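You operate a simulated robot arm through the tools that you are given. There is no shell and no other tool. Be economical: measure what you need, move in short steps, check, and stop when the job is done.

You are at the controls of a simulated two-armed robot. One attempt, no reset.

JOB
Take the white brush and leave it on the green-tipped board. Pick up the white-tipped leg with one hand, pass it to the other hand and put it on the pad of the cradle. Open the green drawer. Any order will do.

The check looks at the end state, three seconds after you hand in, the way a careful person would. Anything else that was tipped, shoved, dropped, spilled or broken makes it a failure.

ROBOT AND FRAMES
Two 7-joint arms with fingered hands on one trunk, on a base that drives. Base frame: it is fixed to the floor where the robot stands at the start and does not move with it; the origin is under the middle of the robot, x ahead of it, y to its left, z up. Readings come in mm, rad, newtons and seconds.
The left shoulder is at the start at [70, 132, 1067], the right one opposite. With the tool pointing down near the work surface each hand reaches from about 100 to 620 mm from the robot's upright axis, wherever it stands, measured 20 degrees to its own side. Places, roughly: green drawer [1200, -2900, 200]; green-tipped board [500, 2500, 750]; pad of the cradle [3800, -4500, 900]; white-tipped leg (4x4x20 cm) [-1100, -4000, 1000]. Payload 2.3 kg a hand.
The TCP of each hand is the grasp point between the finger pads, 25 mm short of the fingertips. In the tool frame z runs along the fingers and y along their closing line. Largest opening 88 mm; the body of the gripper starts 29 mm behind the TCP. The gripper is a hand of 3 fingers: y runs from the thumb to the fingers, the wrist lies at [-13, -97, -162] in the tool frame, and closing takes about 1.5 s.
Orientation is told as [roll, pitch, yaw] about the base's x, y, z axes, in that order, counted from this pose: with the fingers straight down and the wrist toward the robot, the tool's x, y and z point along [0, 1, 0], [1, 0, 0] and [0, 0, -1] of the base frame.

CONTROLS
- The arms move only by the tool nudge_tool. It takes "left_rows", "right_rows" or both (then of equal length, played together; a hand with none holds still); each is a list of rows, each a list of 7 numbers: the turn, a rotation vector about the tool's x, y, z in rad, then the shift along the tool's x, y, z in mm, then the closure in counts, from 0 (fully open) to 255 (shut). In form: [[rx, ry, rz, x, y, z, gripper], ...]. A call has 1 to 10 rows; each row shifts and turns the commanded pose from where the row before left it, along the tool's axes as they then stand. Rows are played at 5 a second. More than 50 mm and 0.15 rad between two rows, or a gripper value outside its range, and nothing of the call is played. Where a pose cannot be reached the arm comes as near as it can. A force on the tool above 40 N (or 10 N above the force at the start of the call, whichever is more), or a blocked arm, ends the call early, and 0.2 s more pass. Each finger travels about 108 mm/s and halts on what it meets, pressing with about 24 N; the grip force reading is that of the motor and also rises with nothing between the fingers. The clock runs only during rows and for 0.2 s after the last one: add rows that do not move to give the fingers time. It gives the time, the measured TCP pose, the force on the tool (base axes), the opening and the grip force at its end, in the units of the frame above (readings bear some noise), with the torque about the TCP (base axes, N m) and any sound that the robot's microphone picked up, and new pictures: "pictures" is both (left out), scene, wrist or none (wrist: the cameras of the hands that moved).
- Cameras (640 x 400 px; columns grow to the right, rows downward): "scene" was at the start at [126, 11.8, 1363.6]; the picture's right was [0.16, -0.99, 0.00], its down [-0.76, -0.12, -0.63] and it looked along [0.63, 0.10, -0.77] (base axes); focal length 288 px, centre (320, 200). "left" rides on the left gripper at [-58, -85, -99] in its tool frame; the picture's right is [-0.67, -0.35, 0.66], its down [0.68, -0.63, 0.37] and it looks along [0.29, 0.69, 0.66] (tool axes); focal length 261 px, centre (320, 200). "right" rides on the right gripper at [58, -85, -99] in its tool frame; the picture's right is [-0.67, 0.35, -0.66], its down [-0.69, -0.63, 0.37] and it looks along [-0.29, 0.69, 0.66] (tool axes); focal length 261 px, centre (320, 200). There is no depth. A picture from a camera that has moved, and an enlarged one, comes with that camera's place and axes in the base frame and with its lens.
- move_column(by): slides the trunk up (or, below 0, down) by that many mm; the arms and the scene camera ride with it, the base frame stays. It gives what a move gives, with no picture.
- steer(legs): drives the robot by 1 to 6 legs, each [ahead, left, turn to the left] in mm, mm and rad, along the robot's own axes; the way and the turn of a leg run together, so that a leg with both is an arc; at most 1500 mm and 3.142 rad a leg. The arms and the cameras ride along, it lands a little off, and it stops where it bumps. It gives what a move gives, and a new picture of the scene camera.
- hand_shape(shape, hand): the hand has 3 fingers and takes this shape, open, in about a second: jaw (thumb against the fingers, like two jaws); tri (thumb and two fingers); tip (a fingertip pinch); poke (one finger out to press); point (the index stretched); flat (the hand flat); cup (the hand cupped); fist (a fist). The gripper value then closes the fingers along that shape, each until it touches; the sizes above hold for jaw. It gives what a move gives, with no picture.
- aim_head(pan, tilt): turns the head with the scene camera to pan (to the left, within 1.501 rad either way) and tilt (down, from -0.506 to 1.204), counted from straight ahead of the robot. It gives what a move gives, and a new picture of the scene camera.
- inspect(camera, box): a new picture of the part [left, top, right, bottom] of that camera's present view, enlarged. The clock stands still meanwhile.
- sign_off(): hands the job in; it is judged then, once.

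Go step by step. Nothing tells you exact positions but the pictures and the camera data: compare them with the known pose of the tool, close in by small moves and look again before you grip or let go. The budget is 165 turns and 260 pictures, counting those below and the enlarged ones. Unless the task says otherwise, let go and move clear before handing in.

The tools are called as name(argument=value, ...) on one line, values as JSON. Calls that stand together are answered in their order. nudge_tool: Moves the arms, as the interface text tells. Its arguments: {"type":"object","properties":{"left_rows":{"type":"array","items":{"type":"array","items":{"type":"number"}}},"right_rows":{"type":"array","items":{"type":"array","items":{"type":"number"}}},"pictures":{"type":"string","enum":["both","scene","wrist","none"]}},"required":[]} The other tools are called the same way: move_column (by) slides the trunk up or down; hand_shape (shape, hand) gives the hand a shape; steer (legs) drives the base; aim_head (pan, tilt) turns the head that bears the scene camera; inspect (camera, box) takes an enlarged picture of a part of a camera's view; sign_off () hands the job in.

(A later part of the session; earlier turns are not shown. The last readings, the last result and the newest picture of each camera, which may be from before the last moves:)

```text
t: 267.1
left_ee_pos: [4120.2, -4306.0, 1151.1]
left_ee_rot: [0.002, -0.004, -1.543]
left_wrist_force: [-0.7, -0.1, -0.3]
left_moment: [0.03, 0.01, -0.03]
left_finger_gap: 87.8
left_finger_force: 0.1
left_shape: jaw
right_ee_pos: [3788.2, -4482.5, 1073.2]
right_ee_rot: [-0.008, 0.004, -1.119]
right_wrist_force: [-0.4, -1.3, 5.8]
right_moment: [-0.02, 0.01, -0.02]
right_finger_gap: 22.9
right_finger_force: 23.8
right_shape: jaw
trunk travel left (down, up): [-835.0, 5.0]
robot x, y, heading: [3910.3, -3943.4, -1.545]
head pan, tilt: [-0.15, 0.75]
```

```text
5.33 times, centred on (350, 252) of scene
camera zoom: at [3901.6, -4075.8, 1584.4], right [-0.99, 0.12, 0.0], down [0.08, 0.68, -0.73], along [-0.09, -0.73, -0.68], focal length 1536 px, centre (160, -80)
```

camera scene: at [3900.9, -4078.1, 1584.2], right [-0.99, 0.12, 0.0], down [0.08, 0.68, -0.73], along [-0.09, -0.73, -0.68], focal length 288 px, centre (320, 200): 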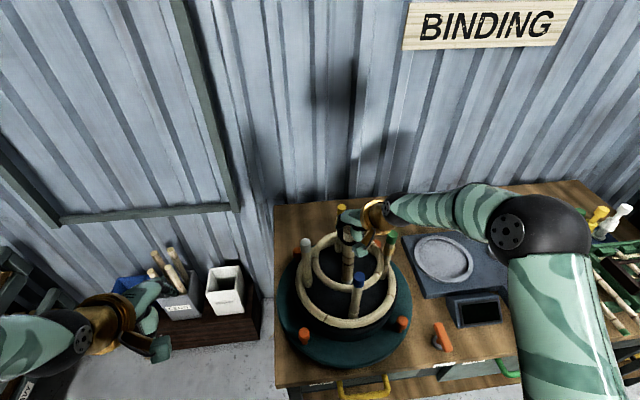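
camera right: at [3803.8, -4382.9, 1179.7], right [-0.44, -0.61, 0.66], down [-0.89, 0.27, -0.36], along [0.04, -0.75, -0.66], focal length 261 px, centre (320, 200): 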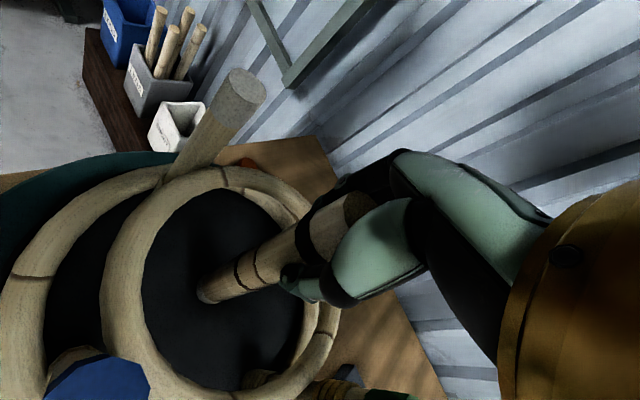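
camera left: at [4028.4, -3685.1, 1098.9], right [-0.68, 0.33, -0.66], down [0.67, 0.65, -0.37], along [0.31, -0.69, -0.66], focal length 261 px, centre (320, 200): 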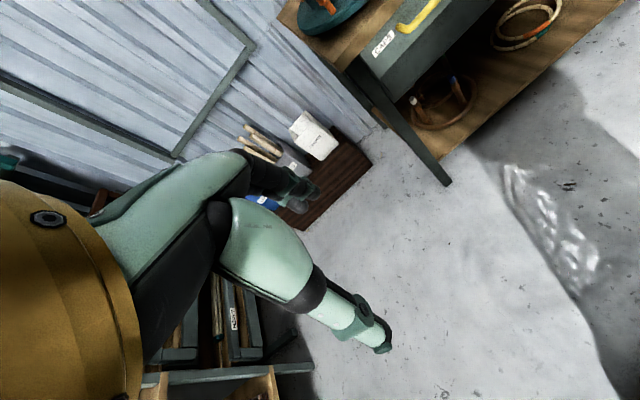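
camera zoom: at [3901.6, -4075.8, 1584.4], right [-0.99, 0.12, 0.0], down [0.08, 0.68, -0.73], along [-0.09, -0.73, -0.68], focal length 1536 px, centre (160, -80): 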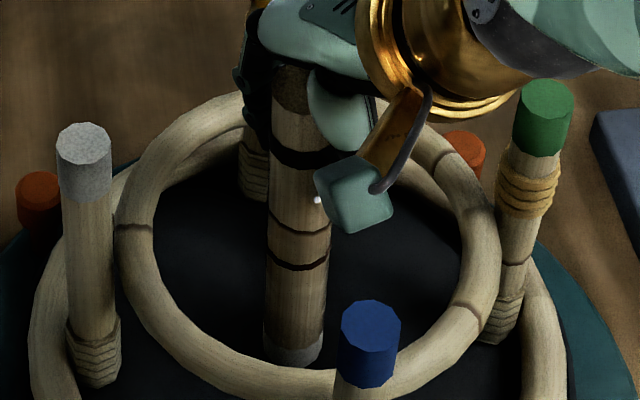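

Tilt is ≈1°. Opening slowly.

nudge_tool(right_rows=[[0, 0, 0, 0, 0, -0.5, 255], [0, 0, 0, 0, 0, 0, 200], [0, 0, 0, 0, 0, 0, 185], [0, 0, 0, 0, 0, 0, 175], [0, 0, 0, 0, 0, 0, 165], [0, 0, 0, 0, 0, 0, 150], [0, 0, 0, 0, 0, 0, 135], [0, 0, 0, 0, 0, 0, 120], [0, 0, 0, 0, 0, 0, 120]], pictures="wrist")

inspect(camera="scene", box=[325, 215, 375, 290])

```text
t: 269.1
left_ee_pos: [4120.9, -4308.0, 1151.9]
left_ee_rot: [0.002, 0.0, -1.542]
left_wrist_force: [0.0, 0.6, -0.1]
left_moment: [-0.02, 0.04, 0.0]
left_finger_gap: 87.7
left_finger_force: 0.1
left_shape: jaw
right_ee_pos: [3787.2, -4483.8, 1073.7]
right_ee_rot: [-0.006, 0.005, -1.119]
right_wrist_force: [0.2, -0.4, 0.2]
right_moment: [-0.03, 0.0, 0.04]
right_finger_gap: 46.1
right_finger_force: 0.1
right_shape: jaw
trunk travel left (down, up): [-835.0, 5.0]
robot x, y, heading: [3911.8, -3945.8, -1.542]
head pan, tilt: [-0.15, 0.75]
camera right: at [3803.8, -4383.2, 1172.2], right [-0.44, -0.61, 0.66], down [-0.89, 0.27, -0.36], along [0.04, -0.75, -0.66], focal length 261 px, centre (320, 200)
```

right: 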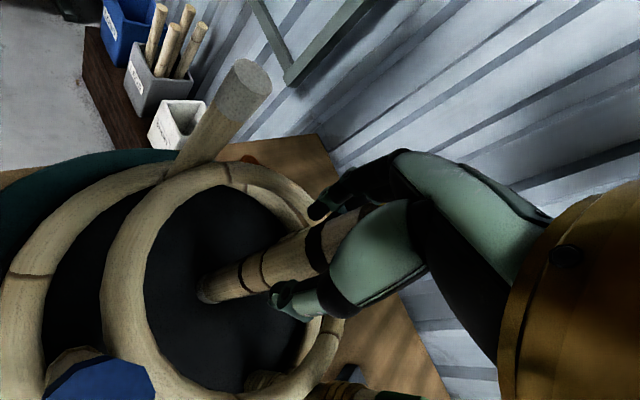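

```text
5.33 times, centred on (350, 252) of scene
camera zoom: at [3901.3, -4077.7, 1584.2], right [-0.99, 0.12, 0.0], down [0.08, 0.68, -0.73], along [-0.09, -0.73, -0.68], focal length 1536 px, centre (160, -80)
```

zoom: 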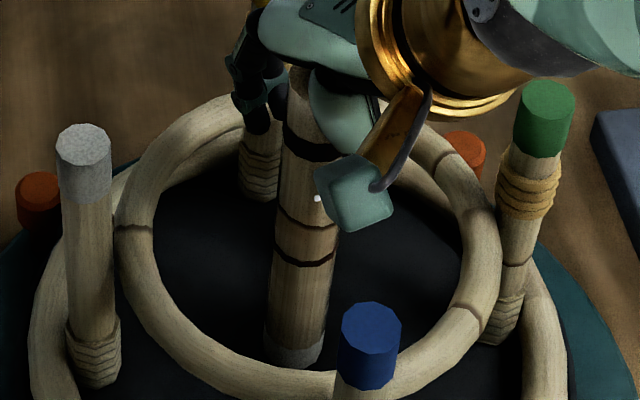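

It stands vertical, unsupported. Opening further and lifting straight up.

nudge_tool(right_rows=[[0, 0, 0, 0, 0, 0, 90], [0, 0, 0, 0, 0, 0, 60], [0, 0, 0, 0, 0, 0, 60], [0, 0, 0, 0, 0, -8, 60], [0, 0, 0, 0, 0, -15, 60], [0, 0, 0, 0, 0, -25, 60], [0, 0, 0, 0, 0, -30, 60], [0, 0, 0, 0, 0, -30, 60], [0, 0, 0, 0, 0, -20, 60]], pictures="both")

inspect(camera="scene", box=[280, 190, 420, 330])

```text
t: 271.1
left_ee_pos: [4120.3, -4307.6, 1150.9]
left_ee_rot: [0.003, -0.001, -1.543]
left_wrist_force: [-0.2, 0.5, 0.8]
left_moment: [-0.01, 0.01, 0.01]
left_finger_gap: 87.9
left_finger_force: 0.1
left_shape: jaw
right_ee_pos: [3788.3, -4483.5, 1199.8]
right_ee_rot: [-0.005, 0.007, -1.117]
right_wrist_force: [0.0, -0.6, 0.1]
right_moment: [0.02, 0.0, -0.01]
right_finger_gap: 67.1
right_finger_force: 0.1
right_shape: jaw
trunk travel left (down, up): [-835.0, 5.0]
robot x, y, heading: [3907.7, -3943.9, -1.544]
head pan, tilt: [-0.15, 0.75]
camera scene: at [3901.6, -4077.4, 1584.2], right [-0.99, 0.12, 0.0], down [0.08, 0.68, -0.73], along [-0.09, -0.73, -0.68], focal length 288 px, centre (320, 200)
camera right: at [3804.4, -4383.1, 1299.5], right [-0.44, -0.61, 0.66], down [-0.89, 0.27, -0.36], along [0.04, -0.75, -0.66], focal length 261 px, centre (320, 200)
```

scene: 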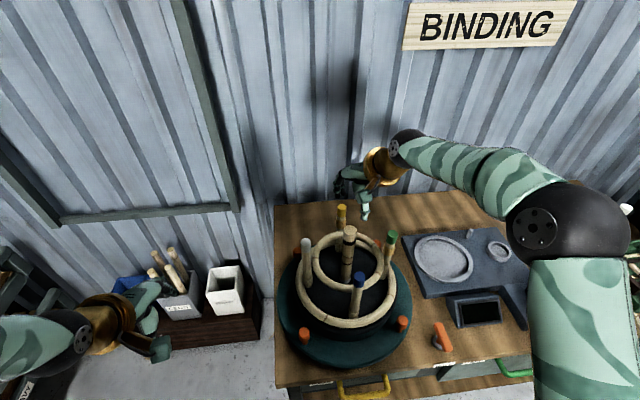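
right: 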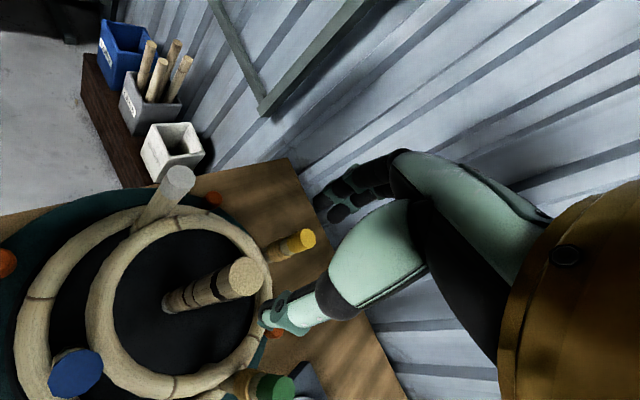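

```text
2.86 times, centred on (350, 260) of scene
camera zoom: at [3901.6, -4077.4, 1584.2], right [-0.99, 0.12, 0.0], down [0.08, 0.68, -0.73], along [-0.09, -0.73, -0.68], focal length 823 px, centre (234, 29)
```

zoom: 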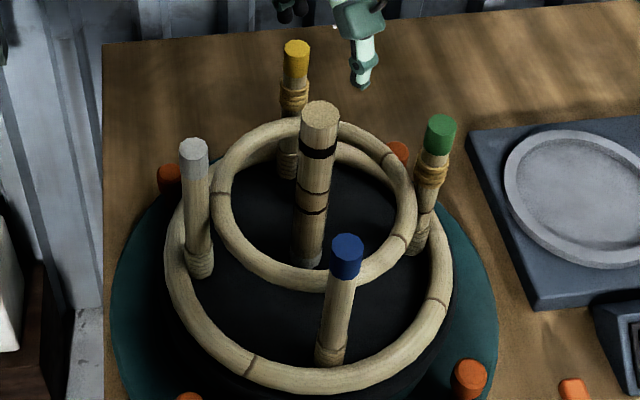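

The leg stands on the pad, in the clear. Backing away and lowering the trunk; next the green drawer.

steer(legs=[[-450, 0, 0]])

nudge_tool(right_rows=[[0, 0, 0.14, 0, -30, 30, 0], [0, 0, 0.14, 0, -30, 30, 0], [0, 0, 0.14, 0, -30, 30, 0], [0, 0, 0, 0, -20, 30, 0], [0, 0, 0, 0, 0, 0, 0]], pictures="none")

inspect(camera="scene", box=[240, 60, 440, 200])

```text
t: 273.9
left_ee_pos: [4107.3, -3858.2, 1150.6]
left_ee_rot: [0.002, 0.001, -1.548]
left_wrist_force: [0.2, -0.1, 0.1]
left_moment: [-0.01, 0.01, 0.03]
left_finger_gap: 87.6
left_finger_force: 0.1
left_shape: jaw
right_ee_pos: [3774.4, -4032.6, 1199.1]
right_ee_rot: [-0.004, 0.007, -1.123]
right_wrist_force: [0.4, -0.5, 0.8]
right_moment: [0.04, -0.02, -0.01]
right_finger_gap: 66.8
right_finger_force: 0.0
right_shape: jaw
trunk travel left (down, up): [-835.0, 5.0]
robot x, y, heading: [3901.2, -3489.8, -1.547]
head pan, tilt: [-0.15, 0.75]
camera scene: at [3889.5, -3627.6, 1583.9], right [-0.99, 0.13, 0.0], down [0.09, 0.68, -0.73], along [-0.09, -0.72, -0.68], focal length 288 px, centre (320, 200)
```

scene: 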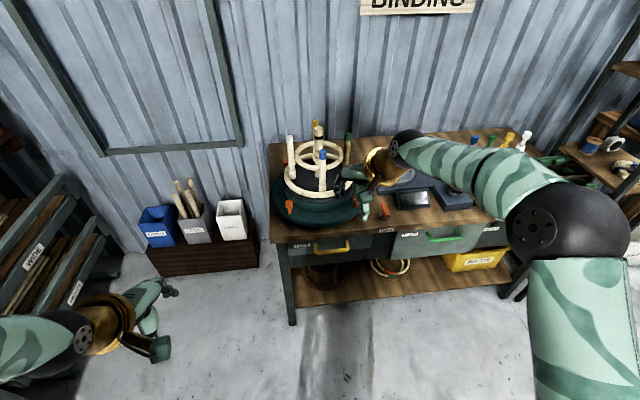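

```text
t: 275.1
left_ee_pos: [4106.6, -3856.1, 1151.4]
left_ee_rot: [0.001, -0.003, -1.547]
left_wrist_force: [0.2, 0.3, -0.3]
left_moment: [0.0, 0.01, -0.06]
left_finger_gap: 87.8
left_finger_force: 0.0
left_shape: jaw
right_ee_pos: [3747.1, -3925.5, 1080.4]
right_ee_rot: [-0.006, 0.001, -1.543]
right_wrist_force: [-0.2, -0.3, -0.1]
right_moment: [-0.02, 0.0, 0.0]
right_finger_gap: 87.7
right_finger_force: 0.0
right_shape: jaw
trunk travel left (down, up): [-835.0, 5.0]
robot x, y, heading: [3895.9, -3492.1, -1.547]
head pan, tilt: [-0.15, 0.75]
```

```text
2.86 times, centred on (340, 130) of scene
camera zoom: at [3888.9, -3625.1, 1584.2], right [-0.99, 0.13, 0.0], down [0.09, 0.68, -0.73], along [-0.09, -0.73, -0.68], focal length 823 px, centre (263, 400)
```

zoom: 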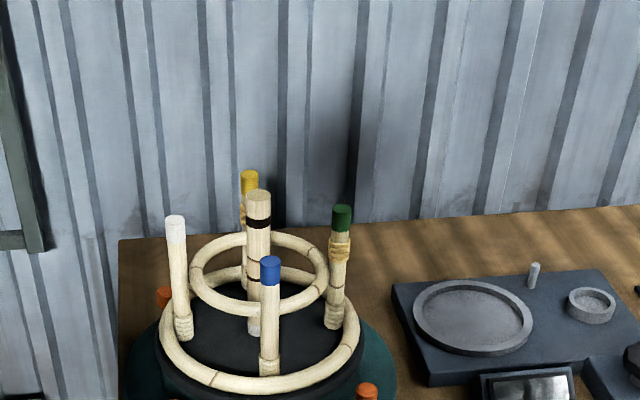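

Now driving back west toward the chest's drawer side.

steer(legs=[[0, 0, -1.595], [1500, 100, 0], [1500, 0, 0], [600, 0, 0]])

aim_head(pan=-1.5, tilt=0.7)

```text
refused: leg 2 is longer than a leg can be; nothing moved
```

```text
t: 276.6
left_ee_pos: [4108.0, -3855.5, 1149.8]
left_ee_rot: [0.001, -0.001, -1.549]
left_wrist_force: [0.8, 0.1, 0.1]
left_moment: [0.03, -0.01, -0.03]
left_finger_gap: 87.3
left_finger_force: 0.0
left_shape: jaw
right_ee_pos: [3748.2, -3924.5, 1079.6]
right_ee_rot: [-0.006, 0.0, -1.542]
right_wrist_force: [0.0, -0.5, -0.4]
right_moment: [-0.02, 0.03, 0.01]
right_finger_gap: 87.7
right_finger_force: 0.1
right_shape: jaw
trunk travel left (down, up): [-835.0, 5.0]
robot x, y, heading: [3898.4, -3491.6, -1.55]
head pan, tilt: [-1.499, 0.7]
camera scene: at [3815.4, -3550.6, 1588.5], right [-0.09, 1.0, 0.0], down [0.64, 0.06, -0.76], along [-0.76, -0.07, -0.64], focal length 288 px, centre (320, 200)
```

scene: 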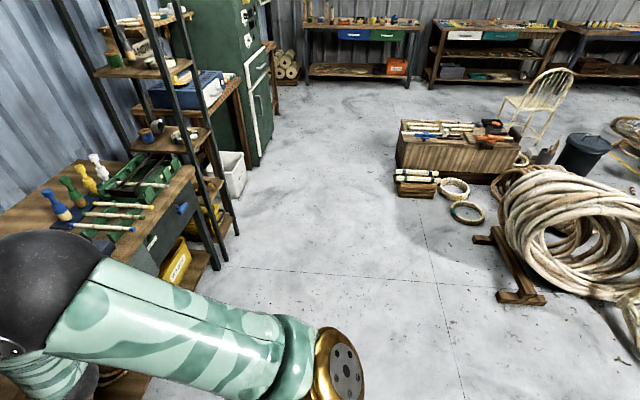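

steer(legs=[[0, 0, -1.59], [1480, 90, 0], [1480, 0, 0], [600, 0, 0]])

aim_head(pan=-1.5, tilt=0.6)

```text
t: 297.8
left_ee_pos: [-48.9, -3750.3, 1151.2]
left_ee_rot: [0.003, -0.004, 3.13]
left_wrist_force: [0.7, 0.8, 0.5]
left_moment: [0.0, 0.03, 0.03]
left_finger_gap: 87.8
left_finger_force: 0.0
left_shape: jaw
right_ee_pos: [-104.9, -3389.8, 1082.0]
right_ee_rot: [-0.007, 0.003, 3.136]
right_wrist_force: [0.1, 0.5, 0.5]
right_moment: [0.03, -0.01, -0.01]
right_finger_gap: 87.5
right_finger_force: 0.0
right_shape: jaw
trunk travel left (down, up): [-835.0, 5.0]
robot x, y, heading: [325.0, -3556.1, 3.13]
head pan, tilt: [-1.499, 0.7]
camera scene: at [268.2, -3469.7, 1588.6], right [1.0, 0.06, 0.0], down [0.04, -0.64, -0.77], along [-0.05, 0.76, -0.64], focal length 288 px, centre (320, 200)
```

scene: 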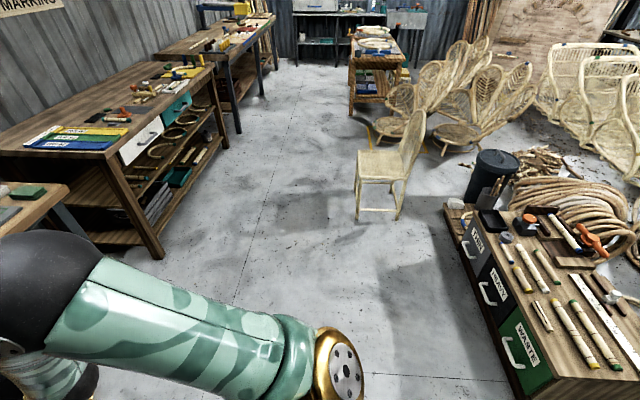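

```text
t: 298.4
left_ee_pos: [-48.9, -3750.2, 1150.9]
left_ee_rot: [0.002, -0.002, 3.129]
left_wrist_force: [-0.2, 0.7, 0.9]
left_moment: [0.02, 0.0, -0.02]
left_finger_gap: 87.7
left_finger_force: 0.0
left_shape: jaw
right_ee_pos: [-106.4, -3388.6, 1081.2]
right_ee_rot: [-0.007, 0.003, 3.135]
right_wrist_force: [-0.1, -0.1, -0.7]
right_moment: [0.02, -0.01, -0.01]
right_finger_gap: 87.5
right_finger_force: 0.0
right_shape: jaw
trunk travel left (down, up): [-835.0, 5.0]
robot x, y, heading: [319.5, -3553.0, 3.131]
head pan, tilt: [-1.499, 0.6]
camera scene: at [266.4, -3466.3, 1597.1], right [1.0, 0.06, 0.0], down [0.03, -0.56, -0.82], along [-0.05, 0.82, -0.57], focal length 288 px, centre (320, 200)
```

scene: 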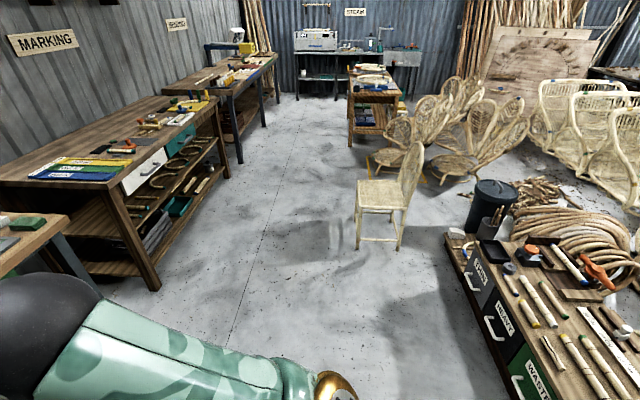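

The chest's west face has three drawers; the green WASTE one is the southern. I turn to face it.

steer(legs=[[0, 0, -3.13], [0, 560, 0]])

aim_head(pan=-0.2, tilt=0.9)

```text
t: 308.9
left_ee_pos: [678.4, -2789.0, 1152.0]
left_ee_rot: [0.003, 0.0, 0.016]
left_wrist_force: [-0.5, -0.2, 0.1]
left_moment: [0.06, 0.01, 0.0]
left_finger_gap: 87.8
left_finger_force: 0.0
left_shape: jaw
right_ee_pos: [743.0, -3149.5, 1079.6]
right_ee_rot: [-0.006, 0.003, 0.021]
right_wrist_force: [-0.3, -0.3, 1.1]
right_moment: [0.0, -0.02, -0.04]
right_finger_gap: 87.7
right_finger_force: 0.1
right_shape: jaw
trunk travel left (down, up): [-835.0, 5.0]
robot x, y, heading: [310.8, -2994.6, 0.012]
head pan, tilt: [-1.499, 0.6]
camera scene: at [369.9, -3083.5, 1597.0], right [-1.0, -0.09, 0.0], down [-0.05, 0.56, -0.82], along [0.07, -0.82, -0.57], focal length 288 px, centre (320, 200)
```

scene: 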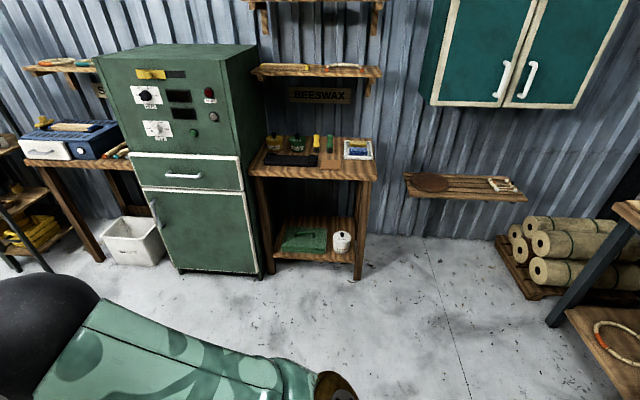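

```text
t: 310.4
left_ee_pos: [677.6, -2787.4, 1150.8]
left_ee_rot: [0.001, -0.002, 0.016]
left_wrist_force: [0.0, 0.7, 0.0]
left_moment: [-0.01, -0.01, 0.02]
left_finger_gap: 87.9
left_finger_force: 0.0
left_shape: jaw
right_ee_pos: [744.0, -3148.8, 1081.0]
right_ee_rot: [-0.007, 0.0, 0.021]
right_wrist_force: [-0.3, 0.4, 0.9]
right_moment: [-0.01, -0.02, -0.01]
right_finger_gap: 87.7
right_finger_force: 0.0
right_shape: jaw
trunk travel left (down, up): [-835.0, 5.0]
robot x, y, heading: [308.9, -2994.1, 0.016]
head pan, tilt: [-0.201, 0.901]
camera scene: at [436.4, -3007.1, 1572.3], right [-0.18, -0.98, 0.0], down [-0.77, 0.14, -0.62], along [0.61, -0.12, -0.78], focal length 288 px, centre (320, 200)
```

scene: 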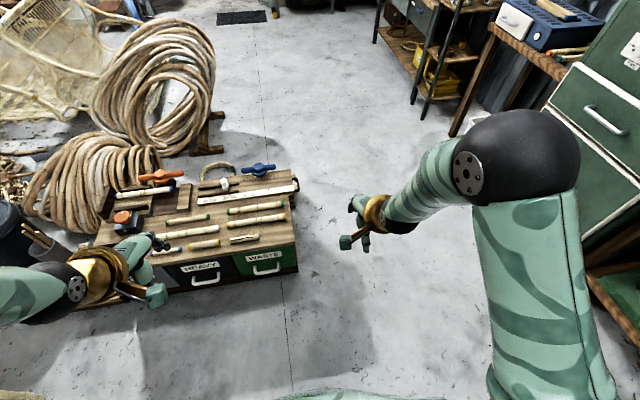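

The green drawer's handle is a horizontal bar near (1110, -2870, 210). I'll use the left hand: lower the trunk, then look.

move_column(by=-740)

steer(legs=[[150, 0, 0]])

aim_head(pan=0.15, tilt=0.7)

inspect(camera="left", box=[0, 0, 640, 400])

```text
refused: -740 is not a number from -400 to 400
```

```text
t: 311.8
left_ee_pos: [822.1, -2784.7, 1152.4]
left_ee_rot: [0.001, -0.006, 0.018]
left_wrist_force: [-0.2, 1.0, -0.3]
left_moment: [0.01, 0.01, 0.0]
left_finger_gap: 87.7
left_finger_force: 0.0
left_shape: jaw
right_ee_pos: [891.4, -3145.5, 1082.3]
right_ee_rot: [-0.007, 0.0, 0.023]
right_wrist_force: [-1.2, 0.2, -0.1]
right_moment: [0.01, -0.04, -0.01]
right_finger_gap: 87.8
right_finger_force: 0.1
right_shape: jaw
trunk travel left (down, up): [-835.0, 5.0]
robot x, y, heading: [458.4, -2990.1, 0.015]
head pan, tilt: [-0.201, 0.901]
camera scene: at [580.9, -3004.5, 1572.7], right [-0.18, -0.98, 0.0], down [-0.77, 0.14, -0.62], along [0.61, -0.11, -0.78], focal length 288 px, centre (320, 200)
```

scene: 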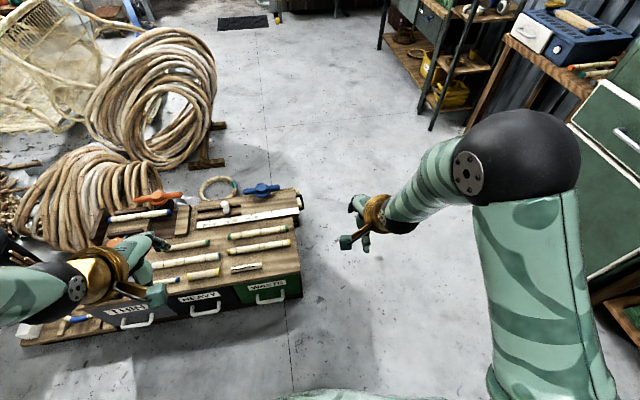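

```text
t: 312.6
left_ee_pos: [825.8, -2784.5, 1151.4]
left_ee_rot: [0.001, -0.002, 0.019]
left_wrist_force: [-0.1, 0.3, -0.4]
left_moment: [0.0, 0.02, -0.03]
left_finger_gap: 87.6
left_finger_force: 0.0
left_shape: jaw
right_ee_pos: [892.8, -3144.4, 1079.1]
right_ee_rot: [-0.008, 0.002, 0.023]
right_wrist_force: [-0.5, 0.4, 0.1]
right_moment: [0.0, 0.01, -0.01]
right_finger_gap: 87.8
right_finger_force: 0.1
right_shape: jaw
trunk travel left (down, up): [-835.0, 5.0]
robot x, y, heading: [459.9, -2991.3, 0.02]
head pan, tilt: [0.15, 0.7]
camera scene: at [596.0, -2976.5, 1588.3], right [0.17, -0.99, 0.0], down [-0.64, -0.11, -0.76], along [0.75, 0.13, -0.65], focal length 288 px, centre (320, 200)
```

scene: 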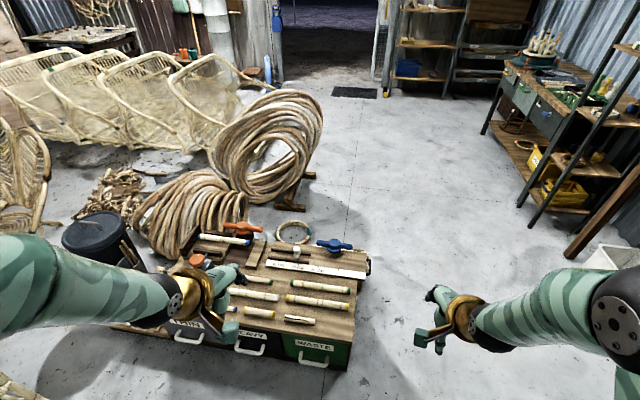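

```text
1.00 times, centred on (320, 200) of left (not enlarged: the box is as wide or as high as the picture)
camera zoom: at [742.9, -2843.9, 1249.1], right [-0.34, -0.67, -0.66], down [-0.64, 0.68, -0.37], along [0.69, 0.3, -0.66], focal length 261 px, centre (320, 200)
```

zoom: 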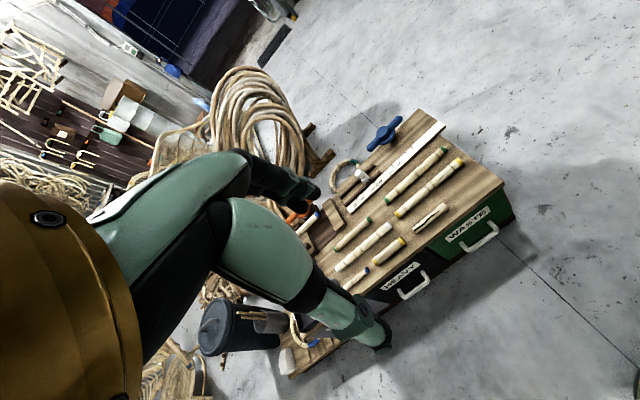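

move_column(by=-400)

move_column(by=-300)

aim_head(pan=0.1, tilt=0.6)

inspect(camera="left", box=[0, 0, 640, 400])

```text
t: 316.4
left_ee_pos: [826.0, -2784.2, 751.4]
left_ee_rot: [0.002, 0.0, 0.019]
left_wrist_force: [-0.2, 0.0, 1.2]
left_moment: [0.02, -0.01, -0.01]
left_finger_gap: 87.5
left_finger_force: 0.1
left_shape: jaw
right_ee_pos: [893.2, -3144.4, 679.7]
right_ee_rot: [-0.005, 0.001, 0.023]
right_wrist_force: [0.6, 0.3, 0.7]
right_moment: [0.0, 0.01, 0.01]
right_finger_gap: 87.8
right_finger_force: 0.1
right_shape: jaw
trunk travel left (down, up): [-435.0, 405.0]
robot x, y, heading: [457.7, -2992.3, 0.02]
head pan, tilt: [0.15, 0.7]
```

```text
t: 319.4
left_ee_pos: [826.1, -2784.2, 451.3]
left_ee_rot: [0.001, -0.001, 0.017]
left_wrist_force: [-0.6, 0.8, 0.6]
left_moment: [0.0, -0.03, 0.02]
left_finger_gap: 87.5
left_finger_force: 0.1
left_shape: jaw
right_ee_pos: [893.3, -3145.2, 380.0]
right_ee_rot: [-0.006, 0.002, 0.022]
right_wrist_force: [-0.4, 0.5, -0.6]
right_moment: [0.03, 0.01, 0.0]
right_finger_gap: 87.8
right_finger_force: 0.1
right_shape: jaw
trunk travel left (down, up): [-135.0, 705.0]
robot x, y, heading: [458.8, -2995.5, 0.016]
head pan, tilt: [0.15, 0.7]
```

```text
t: 320.1
left_ee_pos: [825.5, -2784.2, 451.6]
left_ee_rot: [0.002, -0.001, 0.018]
left_wrist_force: [0.3, 0.0, 0.7]
left_moment: [0.0, -0.03, -0.01]
left_finger_gap: 87.8
left_finger_force: 0.1
left_shape: jaw
right_ee_pos: [894.0, -3145.0, 380.1]
right_ee_rot: [-0.008, 0.002, 0.023]
right_wrist_force: [-0.6, 0.1, -0.3]
right_moment: [0.0, 0.01, -0.01]
right_finger_gap: 87.6
right_finger_force: 0.1
right_shape: jaw
trunk travel left (down, up): [-135.0, 705.0]
robot x, y, heading: [462.5, -2991.0, 0.019]
head pan, tilt: [0.099, 0.6]
camera scene: at [599.1, -2980.3, 897.0], right [0.12, -0.99, 0.0], down [-0.56, -0.07, -0.82], along [0.82, 0.1, -0.57], focal length 288 px, centre (320, 200)
```

scene: 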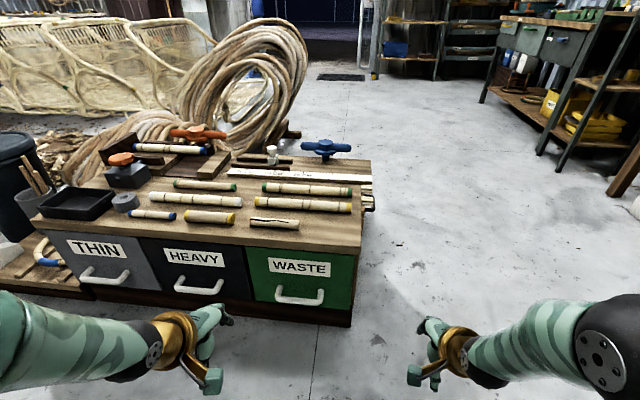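

```text
1.00 times, centred on (320, 200) of left (not enlarged: the box is as wide or as high as the picture)
camera zoom: at [742.1, -2844.0, 549.2], right [-0.34, -0.67, -0.66], down [-0.64, 0.68, -0.37], along [0.69, 0.3, -0.66], focal length 261 px, centre (320, 200)
```

zoom: 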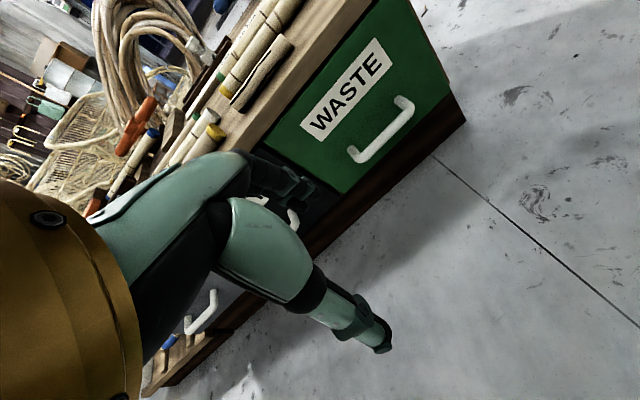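

Handle bar is at (1107, -2862, 197), close to the drawer face. I'll approach with fingers nearly horizontal (pitched forward ~72°), closing vertically on the bar. Lower, drive closer, and pitch the hand.

move_column(by=-130)

steer(legs=[[80, 0, -0.015]])

nudge_tool(left_rows=[[-0.14, 0, 0, 0, 0, 0, 0], [-0.14, 0, 0, 0, 0, 0, 0], [-0.14, 0, 0, 0, 0, 0, 0], [-0.14, 0, 0, 0, 0, 0, 0], [-0.14, 0, 0, 0, 0, 0, 0], [-0.14, 0, 0, 0, 0, 0, 0], [-0.14, 0, 0, 0, 0, 0, 0], [-0.14, 0, 0, 0, 0, 0, 0], [-0.14, 0, 0, 0, 0, 0, 0]])

```text
t: 321.7
left_ee_pos: [826.1, -2783.2, 321.6]
left_ee_rot: [0.001, 0.0, 0.018]
left_wrist_force: [0.8, -0.7, -0.2]
left_moment: [-0.02, 0.02, 0.01]
left_finger_gap: 87.6
left_finger_force: 0.1
left_shape: jaw
right_ee_pos: [893.3, -3144.9, 249.9]
right_ee_rot: [-0.006, 0.0, 0.023]
right_wrist_force: [0.1, 0.1, -0.8]
right_moment: [0.02, -0.02, -0.03]
right_finger_gap: 87.7
right_finger_force: 0.0
right_shape: jaw
trunk travel left (down, up): [-5.0, 835.0]
robot x, y, heading: [460.5, -2992.0, 0.017]
head pan, tilt: [0.099, 0.6]
```

```text
t: 322.8
left_ee_pos: [910.6, -2789.6, 320.1]
left_ee_rot: [0.003, -0.001, 0.002]
left_wrist_force: [-0.4, 0.8, 1.3]
left_moment: [0.0, -0.04, -0.01]
left_finger_gap: 87.7
left_finger_force: 0.1
left_shape: jaw
right_ee_pos: [971.6, -3151.0, 250.0]
right_ee_rot: [-0.007, 0.001, 0.006]
right_wrist_force: [0.3, -0.7, 0.2]
right_moment: [-0.01, -0.01, 0.0]
right_finger_gap: 87.6
right_finger_force: 0.0
right_shape: jaw
trunk travel left (down, up): [-5.0, 835.0]
robot x, y, heading: [542.7, -2988.3, 0.005]
head pan, tilt: [0.099, 0.6]
camera scene: at [680.8, -2981.7, 767.1], right [0.1, -0.99, 0.0], down [-0.56, -0.06, -0.82], along [0.82, 0.08, -0.57], focal length 288 px, centre (320, 200)
```

scene: 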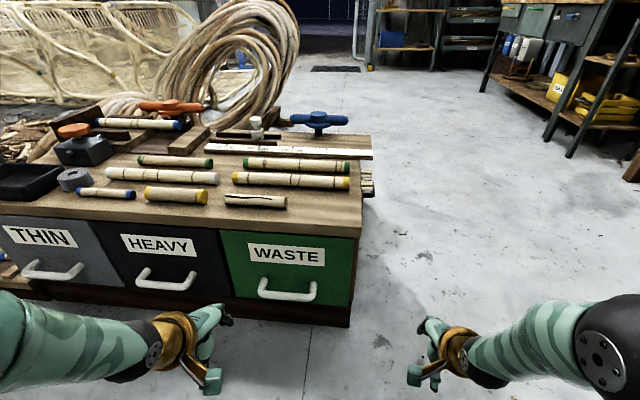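

```text
t: 324.8
left_ee_pos: [953.2, -2780.1, 317.7]
left_ee_rot: [0.008, -1.264, -0.007]
left_wrist_force: [0.3, 0.5, -0.3]
left_moment: [-0.02, 0.03, 0.01]
left_finger_gap: 87.9
left_finger_force: 0.0
left_shape: jaw
left hand out of reach, approached as far as the arm can: row 2, 3, 4
right_ee_pos: [971.5, -3150.7, 250.7]
right_ee_rot: [-0.008, 0.003, 0.006]
right_wrist_force: [-0.7, -0.3, 0.4]
right_moment: [-0.02, -0.02, -0.05]
right_finger_gap: 87.6
right_finger_force: 0.1
right_shape: jaw
trunk travel left (down, up): [-5.0, 835.0]
robot x, y, heading: [540.3, -2992.9, 0.003]
head pan, tilt: [0.099, 0.6]
camera scene: at [680.8, -2981.7, 767.1], right [0.1, -0.99, 0.0], down [-0.56, -0.06, -0.82], along [0.82, 0.08, -0.57], focal length 288 px, centre (320, 200)
camera left: at [832.7, -2838.9, 266.0], right [0.52, -0.67, -0.53], down [0.16, 0.69, -0.71], along [0.84, 0.29, 0.46], focal length 261 px, centre (320, 200)
```

scene: 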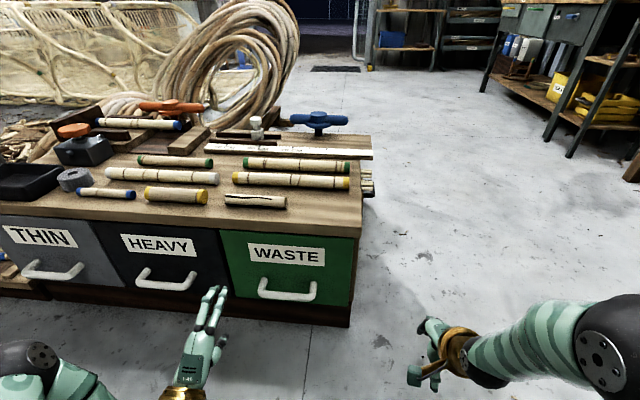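
left: 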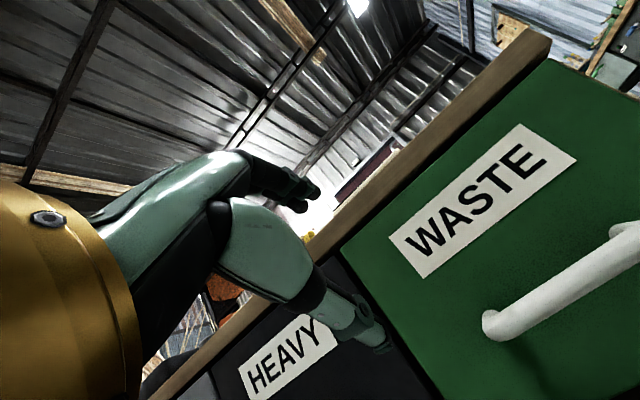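

Aligned plan works; the handle re-measures at (1107,-2863,197). Move to 60 mm in front of it with a partly closed hand.

nudge_tool(left_rows=[[0, 0, 0, -21, -17, 0, 60], [0, 0, 0, -21, -17, 25, 100], [0, 0, 0, -21, -17, 40, 130], [0, 0, 0, -20, -17, 43, 130], [0, 0, 0, 0, 0, 0, 130]])

inspect(camera="scene", box=[200, 210, 380, 350])

```text
refused: row 4 steps farther than a row can; nothing moved
```

```text
2.86 times, centred on (290, 280) of scene
camera zoom: at [680.8, -2981.7, 767.1], right [0.1, -0.99, 0.0], down [-0.56, -0.06, -0.82], along [0.82, 0.08, -0.57], focal length 823 px, centre (406, -29)
```

zoom: 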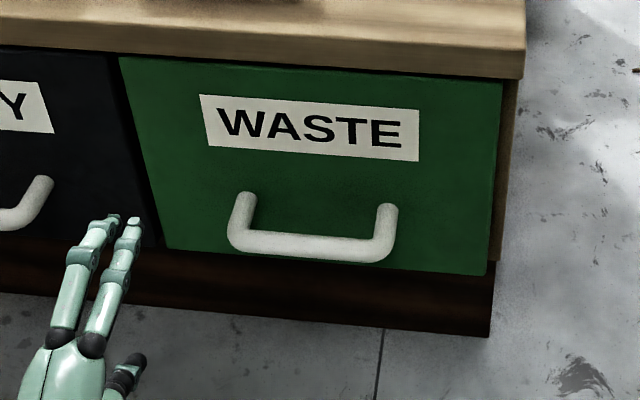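

nudge_tool(left_rows=[[0, 0, 0, -21, -17, 0, 60], [0, 0, 0, -21, -17, 25, 100], [0, 0, 0, -21, -17, 35, 110], [0, 0, 0, -20, -17, 35, 110], [0, 0, 0, 0, 0, 13, 110], [0, 0, 0, 0, 0, 0, 110]])

inspect(camera="scene", box=[200, 210, 380, 350])

```text
t: 326.2
left_ee_pos: [1033.7, -2865.2, 219.9]
left_ee_rot: [0.002, -1.261, -0.002]
left_wrist_force: [-0.1, 0.1, -0.1]
left_moment: [0.01, 0.0, -0.02]
left_finger_gap: 50.3
left_finger_force: 0.1
left_shape: jaw
right_ee_pos: [972.1, -3150.4, 250.5]
right_ee_rot: [-0.006, 0.002, 0.008]
right_wrist_force: [-0.7, 0.4, 0.5]
right_moment: [-0.03, 0.0, -0.01]
right_finger_gap: 87.8
right_finger_force: 0.0
right_shape: jaw
trunk travel left (down, up): [-5.0, 835.0]
robot x, y, heading: [541.7, -2986.9, 0.005]
head pan, tilt: [0.099, 0.6]
camera scene: at [680.8, -2981.7, 767.1], right [0.1, -0.99, 0.0], down [-0.56, -0.06, -0.82], along [0.82, 0.08, -0.57], focal length 288 px, centre (320, 200)
camera left: at [913.8, -2922.8, 167.9], right [0.52, -0.67, -0.53], down [0.16, 0.69, -0.71], along [0.84, 0.29, 0.46], focal length 261 px, centre (320, 200)
```

scene: 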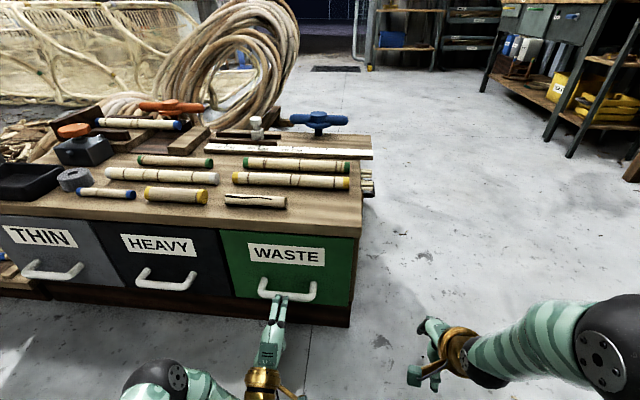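
left: 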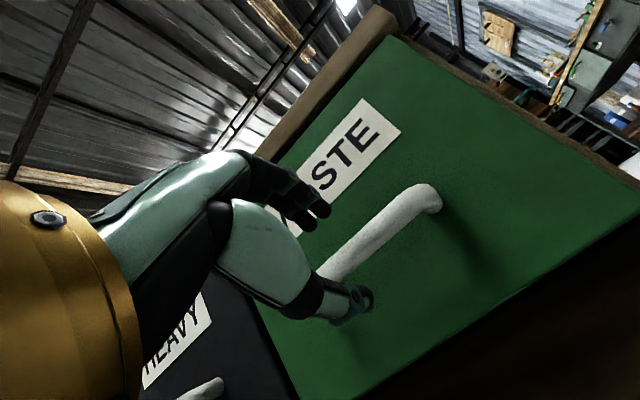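

```text
2.86 times, centred on (290, 280) of scene
camera zoom: at [680.8, -2981.7, 767.1], right [0.1, -0.99, 0.0], down [-0.56, -0.06, -0.82], along [0.82, 0.08, -0.57], focal length 823 px, centre (406, -29)
```

zoom: 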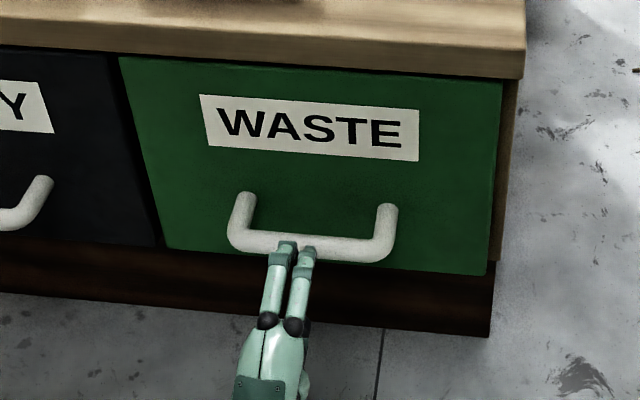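

The bar is ≈61 mm ahead, ~11 mm above the hand axis. Advancing with that correction.

nudge_tool(left_rows=[[0, 0, 0, 0, 10, 0, 80], [0, 0, 0, 0, 0, 20, 80], [0, 0, 0, 0, 0, 20, 80], [0, 0, 0, 0, 0, 12, 80], [0, 0, 0, 0, 0, 0, 80]])

inspect(camera="scene", box=[220, 240, 360, 340])

```text
t: 327.4
left_ee_pos: [1087.6, -2863.2, 214.0]
left_ee_rot: [0.002, -1.262, -0.003]
left_wrist_force: [0.8, -0.3, 0.1]
left_moment: [0.0, 0.01, 0.04]
left_finger_gap: 59.9
left_finger_force: 0.2
left_shape: jaw
right_ee_pos: [972.2, -3149.5, 248.6]
right_ee_rot: [-0.008, 0.004, 0.008]
right_wrist_force: [0.0, -0.3, -0.2]
right_moment: [0.04, -0.02, -0.01]
right_finger_gap: 87.8
right_finger_force: 0.0
right_shape: jaw
trunk travel left (down, up): [-5.0, 835.0]
robot x, y, heading: [544.5, -2989.9, 0.001]
head pan, tilt: [0.099, 0.6]
camera scene: at [680.8, -2981.7, 767.1], right [0.1, -0.99, 0.0], down [-0.56, -0.06, -0.82], along [0.82, 0.08, -0.57], focal length 288 px, centre (320, 200)
camera left: at [968.5, -2921.9, 162.9], right [0.52, -0.67, -0.53], down [0.16, 0.69, -0.71], along [0.84, 0.29, 0.46], focal length 261 px, centre (320, 200)
```

scene: 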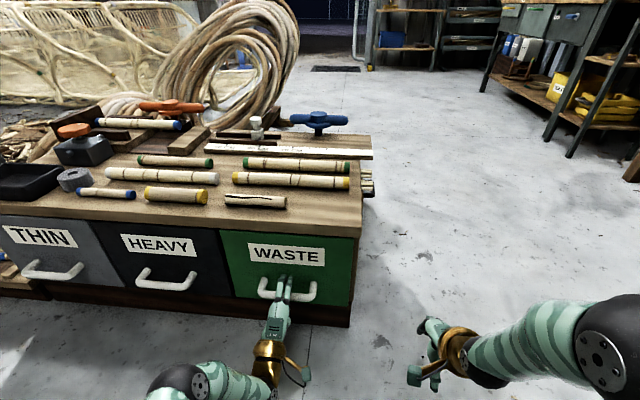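
left: 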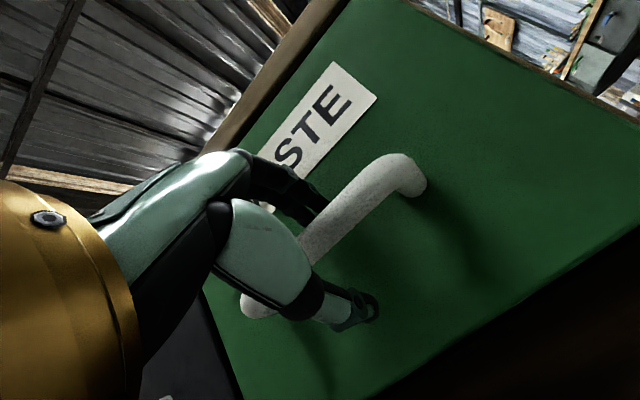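

```text
4.00 times, centred on (290, 290) of scene
camera zoom: at [680.8, -2981.7, 767.1], right [0.1, -0.99, 0.0], down [-0.56, -0.06, -0.82], along [0.82, 0.08, -0.57], focal length 1152 px, centre (440, -160)
```

zoom: 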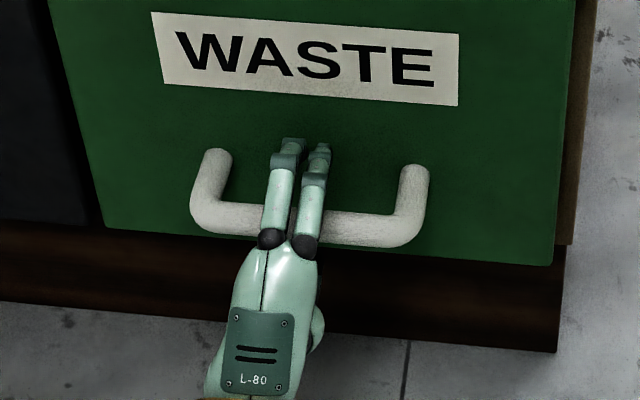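

The bar is between fingers and thumb. Closing.

nudge_tool(left_rows=[[0, 0, 0, 0, 0, 0, 120], [0, 0, 0, 0, 0, 0, 160], [0, 0, 0, 0, 0, 0, 200], [0, 0, 0, 0, 0, 0, 255], [0, 0, 0, 0, 0, 0, 255], [0, 0, 0, 0, 0, 0, 255], [0, 0, 0, 0, 0, 0, 255]], pictures="wrist")

```text
t: 329.0
left_ee_pos: [1088.8, -2864.7, 214.5]
left_ee_rot: [0.006, -1.261, -0.004]
left_wrist_force: [3.4, 0.5, -3.8]
left_moment: [0.01, -0.02, 0.04]
left_finger_gap: 2.5
left_finger_force: 24.3
left_shape: jaw
right_ee_pos: [972.3, -3150.9, 250.9]
right_ee_rot: [-0.007, 0.004, 0.006]
right_wrist_force: [0.0, 0.4, 0.1]
right_moment: [0.01, 0.0, 0.01]
right_finger_gap: 87.8
right_finger_force: 0.1
right_shape: jaw
trunk travel left (down, up): [-5.0, 835.0]
robot x, y, heading: [544.8, -2991.4, 0.002]
head pan, tilt: [0.099, 0.6]
camera left: at [968.5, -2921.8, 162.5], right [0.52, -0.67, -0.53], down [0.15, 0.69, -0.71], along [0.84, 0.29, 0.46], focal length 261 px, centre (320, 200)
```

left: 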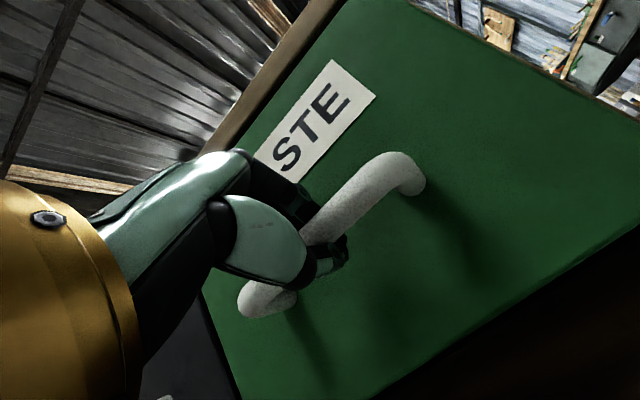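

The hand is closed round the bar. Pulling back by driving 100 mm.

steer(legs=[[-100, 0, 0]])

```text
t: 330.1
left_ee_pos: [989.0, -2864.8, 213.8]
left_ee_rot: [0.003, -1.261, -0.002]
left_wrist_force: [-0.9, 2.3, -5.6]
left_moment: [-0.03, 0.01, -0.03]
left_finger_gap: 3.6
left_finger_force: 23.9
left_shape: jaw
right_ee_pos: [872.2, -3151.0, 250.8]
right_ee_rot: [-0.009, 0.004, 0.007]
right_wrist_force: [0.2, 0.1, 0.2]
right_moment: [-0.01, -0.02, 0.0]
right_finger_gap: 87.7
right_finger_force: 0.0
right_shape: jaw
trunk travel left (down, up): [-5.0, 835.0]
robot x, y, heading: [442.8, -2993.2, 0.0]
head pan, tilt: [0.099, 0.6]
camera scene: at [581.7, -2981.7, 766.9], right [0.1, -0.99, 0.0], down [-0.56, -0.06, -0.82], along [0.82, 0.08, -0.57], focal length 288 px, centre (320, 200)
```

scene: 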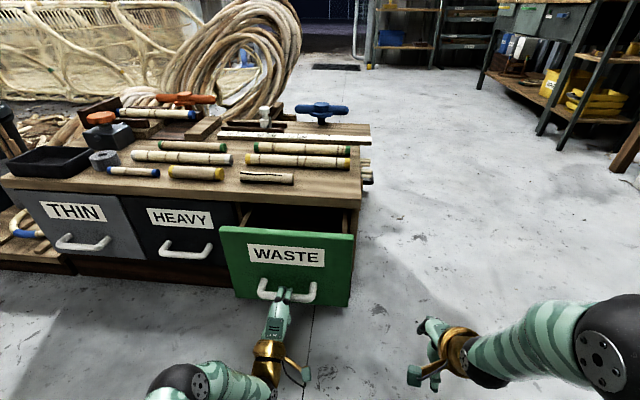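

The drawer slides open nicely. Pulling further, in smaller steps.

steer(legs=[[-70, 0, 0]])

steer(legs=[[-50, 0, 0]])

```text
t: 331.1
left_ee_pos: [919.1, -2862.7, 213.3]
left_ee_rot: [0.002, -1.26, 0.0]
left_wrist_force: [-1.1, -1.4, -4.2]
left_moment: [-0.01, 0.0, 0.01]
left_finger_gap: 3.3
left_finger_force: 23.4
left_shape: jaw
right_ee_pos: [802.9, -3149.8, 250.2]
right_ee_rot: [-0.007, 0.004, 0.01]
right_wrist_force: [0.4, -0.5, -0.2]
right_moment: [0.01, -0.02, 0.0]
right_finger_gap: 87.8
right_finger_force: 0.1
right_shape: jaw
trunk travel left (down, up): [-5.0, 835.0]
robot x, y, heading: [376.3, -2992.0, 0.002]
head pan, tilt: [0.099, 0.6]
camera scene: at [512.4, -2981.7, 766.9], right [0.1, -0.99, 0.0], down [-0.56, -0.06, -0.82], along [0.82, 0.08, -0.57], focal length 288 px, centre (320, 200)
```

scene: 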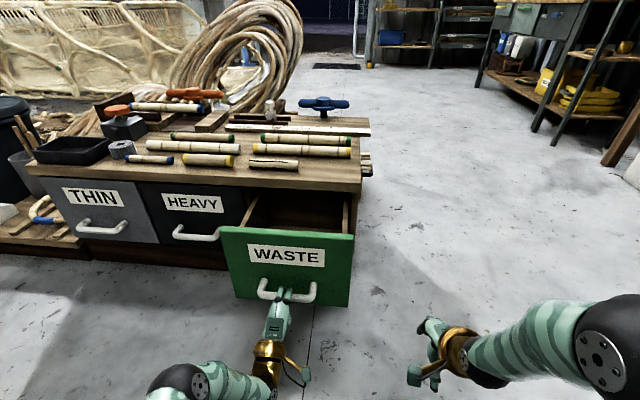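

```text
t: 332.1
left_ee_pos: [868.7, -2863.2, 213.2]
left_ee_rot: [0.003, -1.258, -0.003]
left_wrist_force: [-1.1, 2.2, -4.2]
left_moment: [-0.01, 0.04, 0.03]
left_finger_gap: 3.4
left_finger_force: 24.1
left_shape: jaw
right_ee_pos: [753.9, -3150.9, 249.9]
right_ee_rot: [-0.01, 0.004, 0.007]
right_wrist_force: [-0.5, -0.8, 0.1]
right_moment: [-0.04, 0.0, 0.0]
right_finger_gap: 87.7
right_finger_force: 0.0
right_shape: jaw
trunk travel left (down, up): [-5.0, 835.0]
robot x, y, heading: [325.6, -2991.1, 0.006]
head pan, tilt: [0.099, 0.6]
camera scene: at [462.8, -2981.9, 766.9], right [0.1, -0.99, 0.0], down [-0.56, -0.06, -0.82], along [0.82, 0.08, -0.57], focal length 288 px, centre (320, 200)
```

scene: 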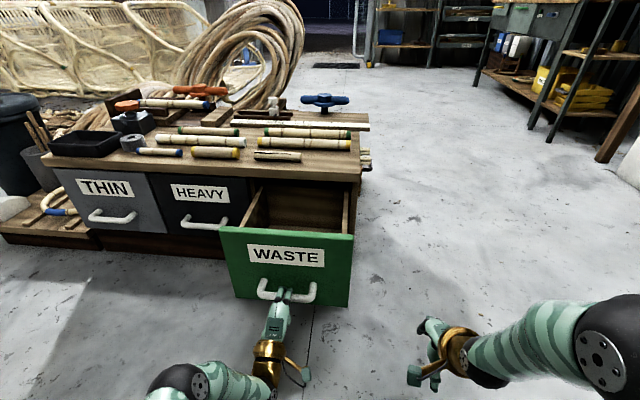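

The drawer is 220 mm open. Release and withdraw.

nudge_tool(left_rows=[[0, 0, 0, 0, 0, 0, 150], [0, 0, 0, 0, 0, 0, 90], [0, 0, 0, 0, 0, 0, 60], [0, 0, 0, 0, 0, 0, 60], [0, 0, 0, 0, 0, 0, 60], [0, 0, 0, 0, 0, -20, 60], [0, 0, 0, 0, 0, -30, 60], [0, 0, 0, 0, 0, -30, 60], [0, 0, 0, 0, 0, 0, 60]], pictures="none")

steer(legs=[[-300, 0, 0]])

```text
t: 334.1
left_ee_pos: [791.6, -2863.3, 237.2]
left_ee_rot: [0.006, -1.26, -0.004]
left_wrist_force: [1.3, -0.1, -0.9]
left_moment: [0.0, -0.02, -0.01]
left_finger_gap: 66.9
left_finger_force: 0.1
left_shape: jaw
right_ee_pos: [753.6, -3150.8, 250.7]
right_ee_rot: [-0.007, 0.001, 0.008]
right_wrist_force: [-0.1, -0.4, 0.6]
right_moment: [0.0, 0.01, 0.01]
right_finger_gap: 87.6
right_finger_force: 0.1
right_shape: jaw
trunk travel left (down, up): [-5.0, 835.0]
robot x, y, heading: [325.7, -2989.4, 0.003]
head pan, tilt: [0.099, 0.6]
```

```text
t: 336.1
left_ee_pos: [493.8, -2865.9, 236.3]
left_ee_rot: [0.005, -1.26, -0.005]
left_wrist_force: [0.1, -0.9, 0.0]
left_moment: [0.0, 0.01, -0.04]
left_finger_gap: 66.8
left_finger_force: 0.1
left_shape: jaw
right_ee_pos: [453.2, -3152.1, 249.9]
right_ee_rot: [-0.007, 0.003, 0.005]
right_wrist_force: [0.0, -0.4, 0.5]
right_moment: [0.02, 0.02, -0.04]
right_finger_gap: 87.6
right_finger_force: 0.1
right_shape: jaw
trunk travel left (down, up): [-5.0, 835.0]
robot x, y, heading: [24.0, -2988.6, 0.005]
head pan, tilt: [0.099, 0.6]
camera scene: at [161.9, -2982.7, 767.1], right [0.1, -1.0, 0.0], down [-0.56, -0.06, -0.82], along [0.82, 0.08, -0.57], focal length 288 px, centre (320, 200)
```

scene: 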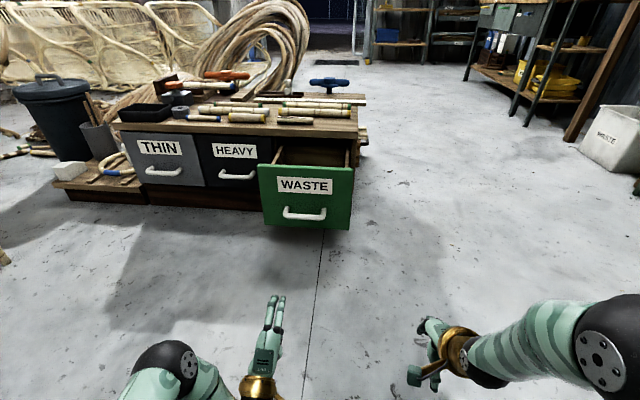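

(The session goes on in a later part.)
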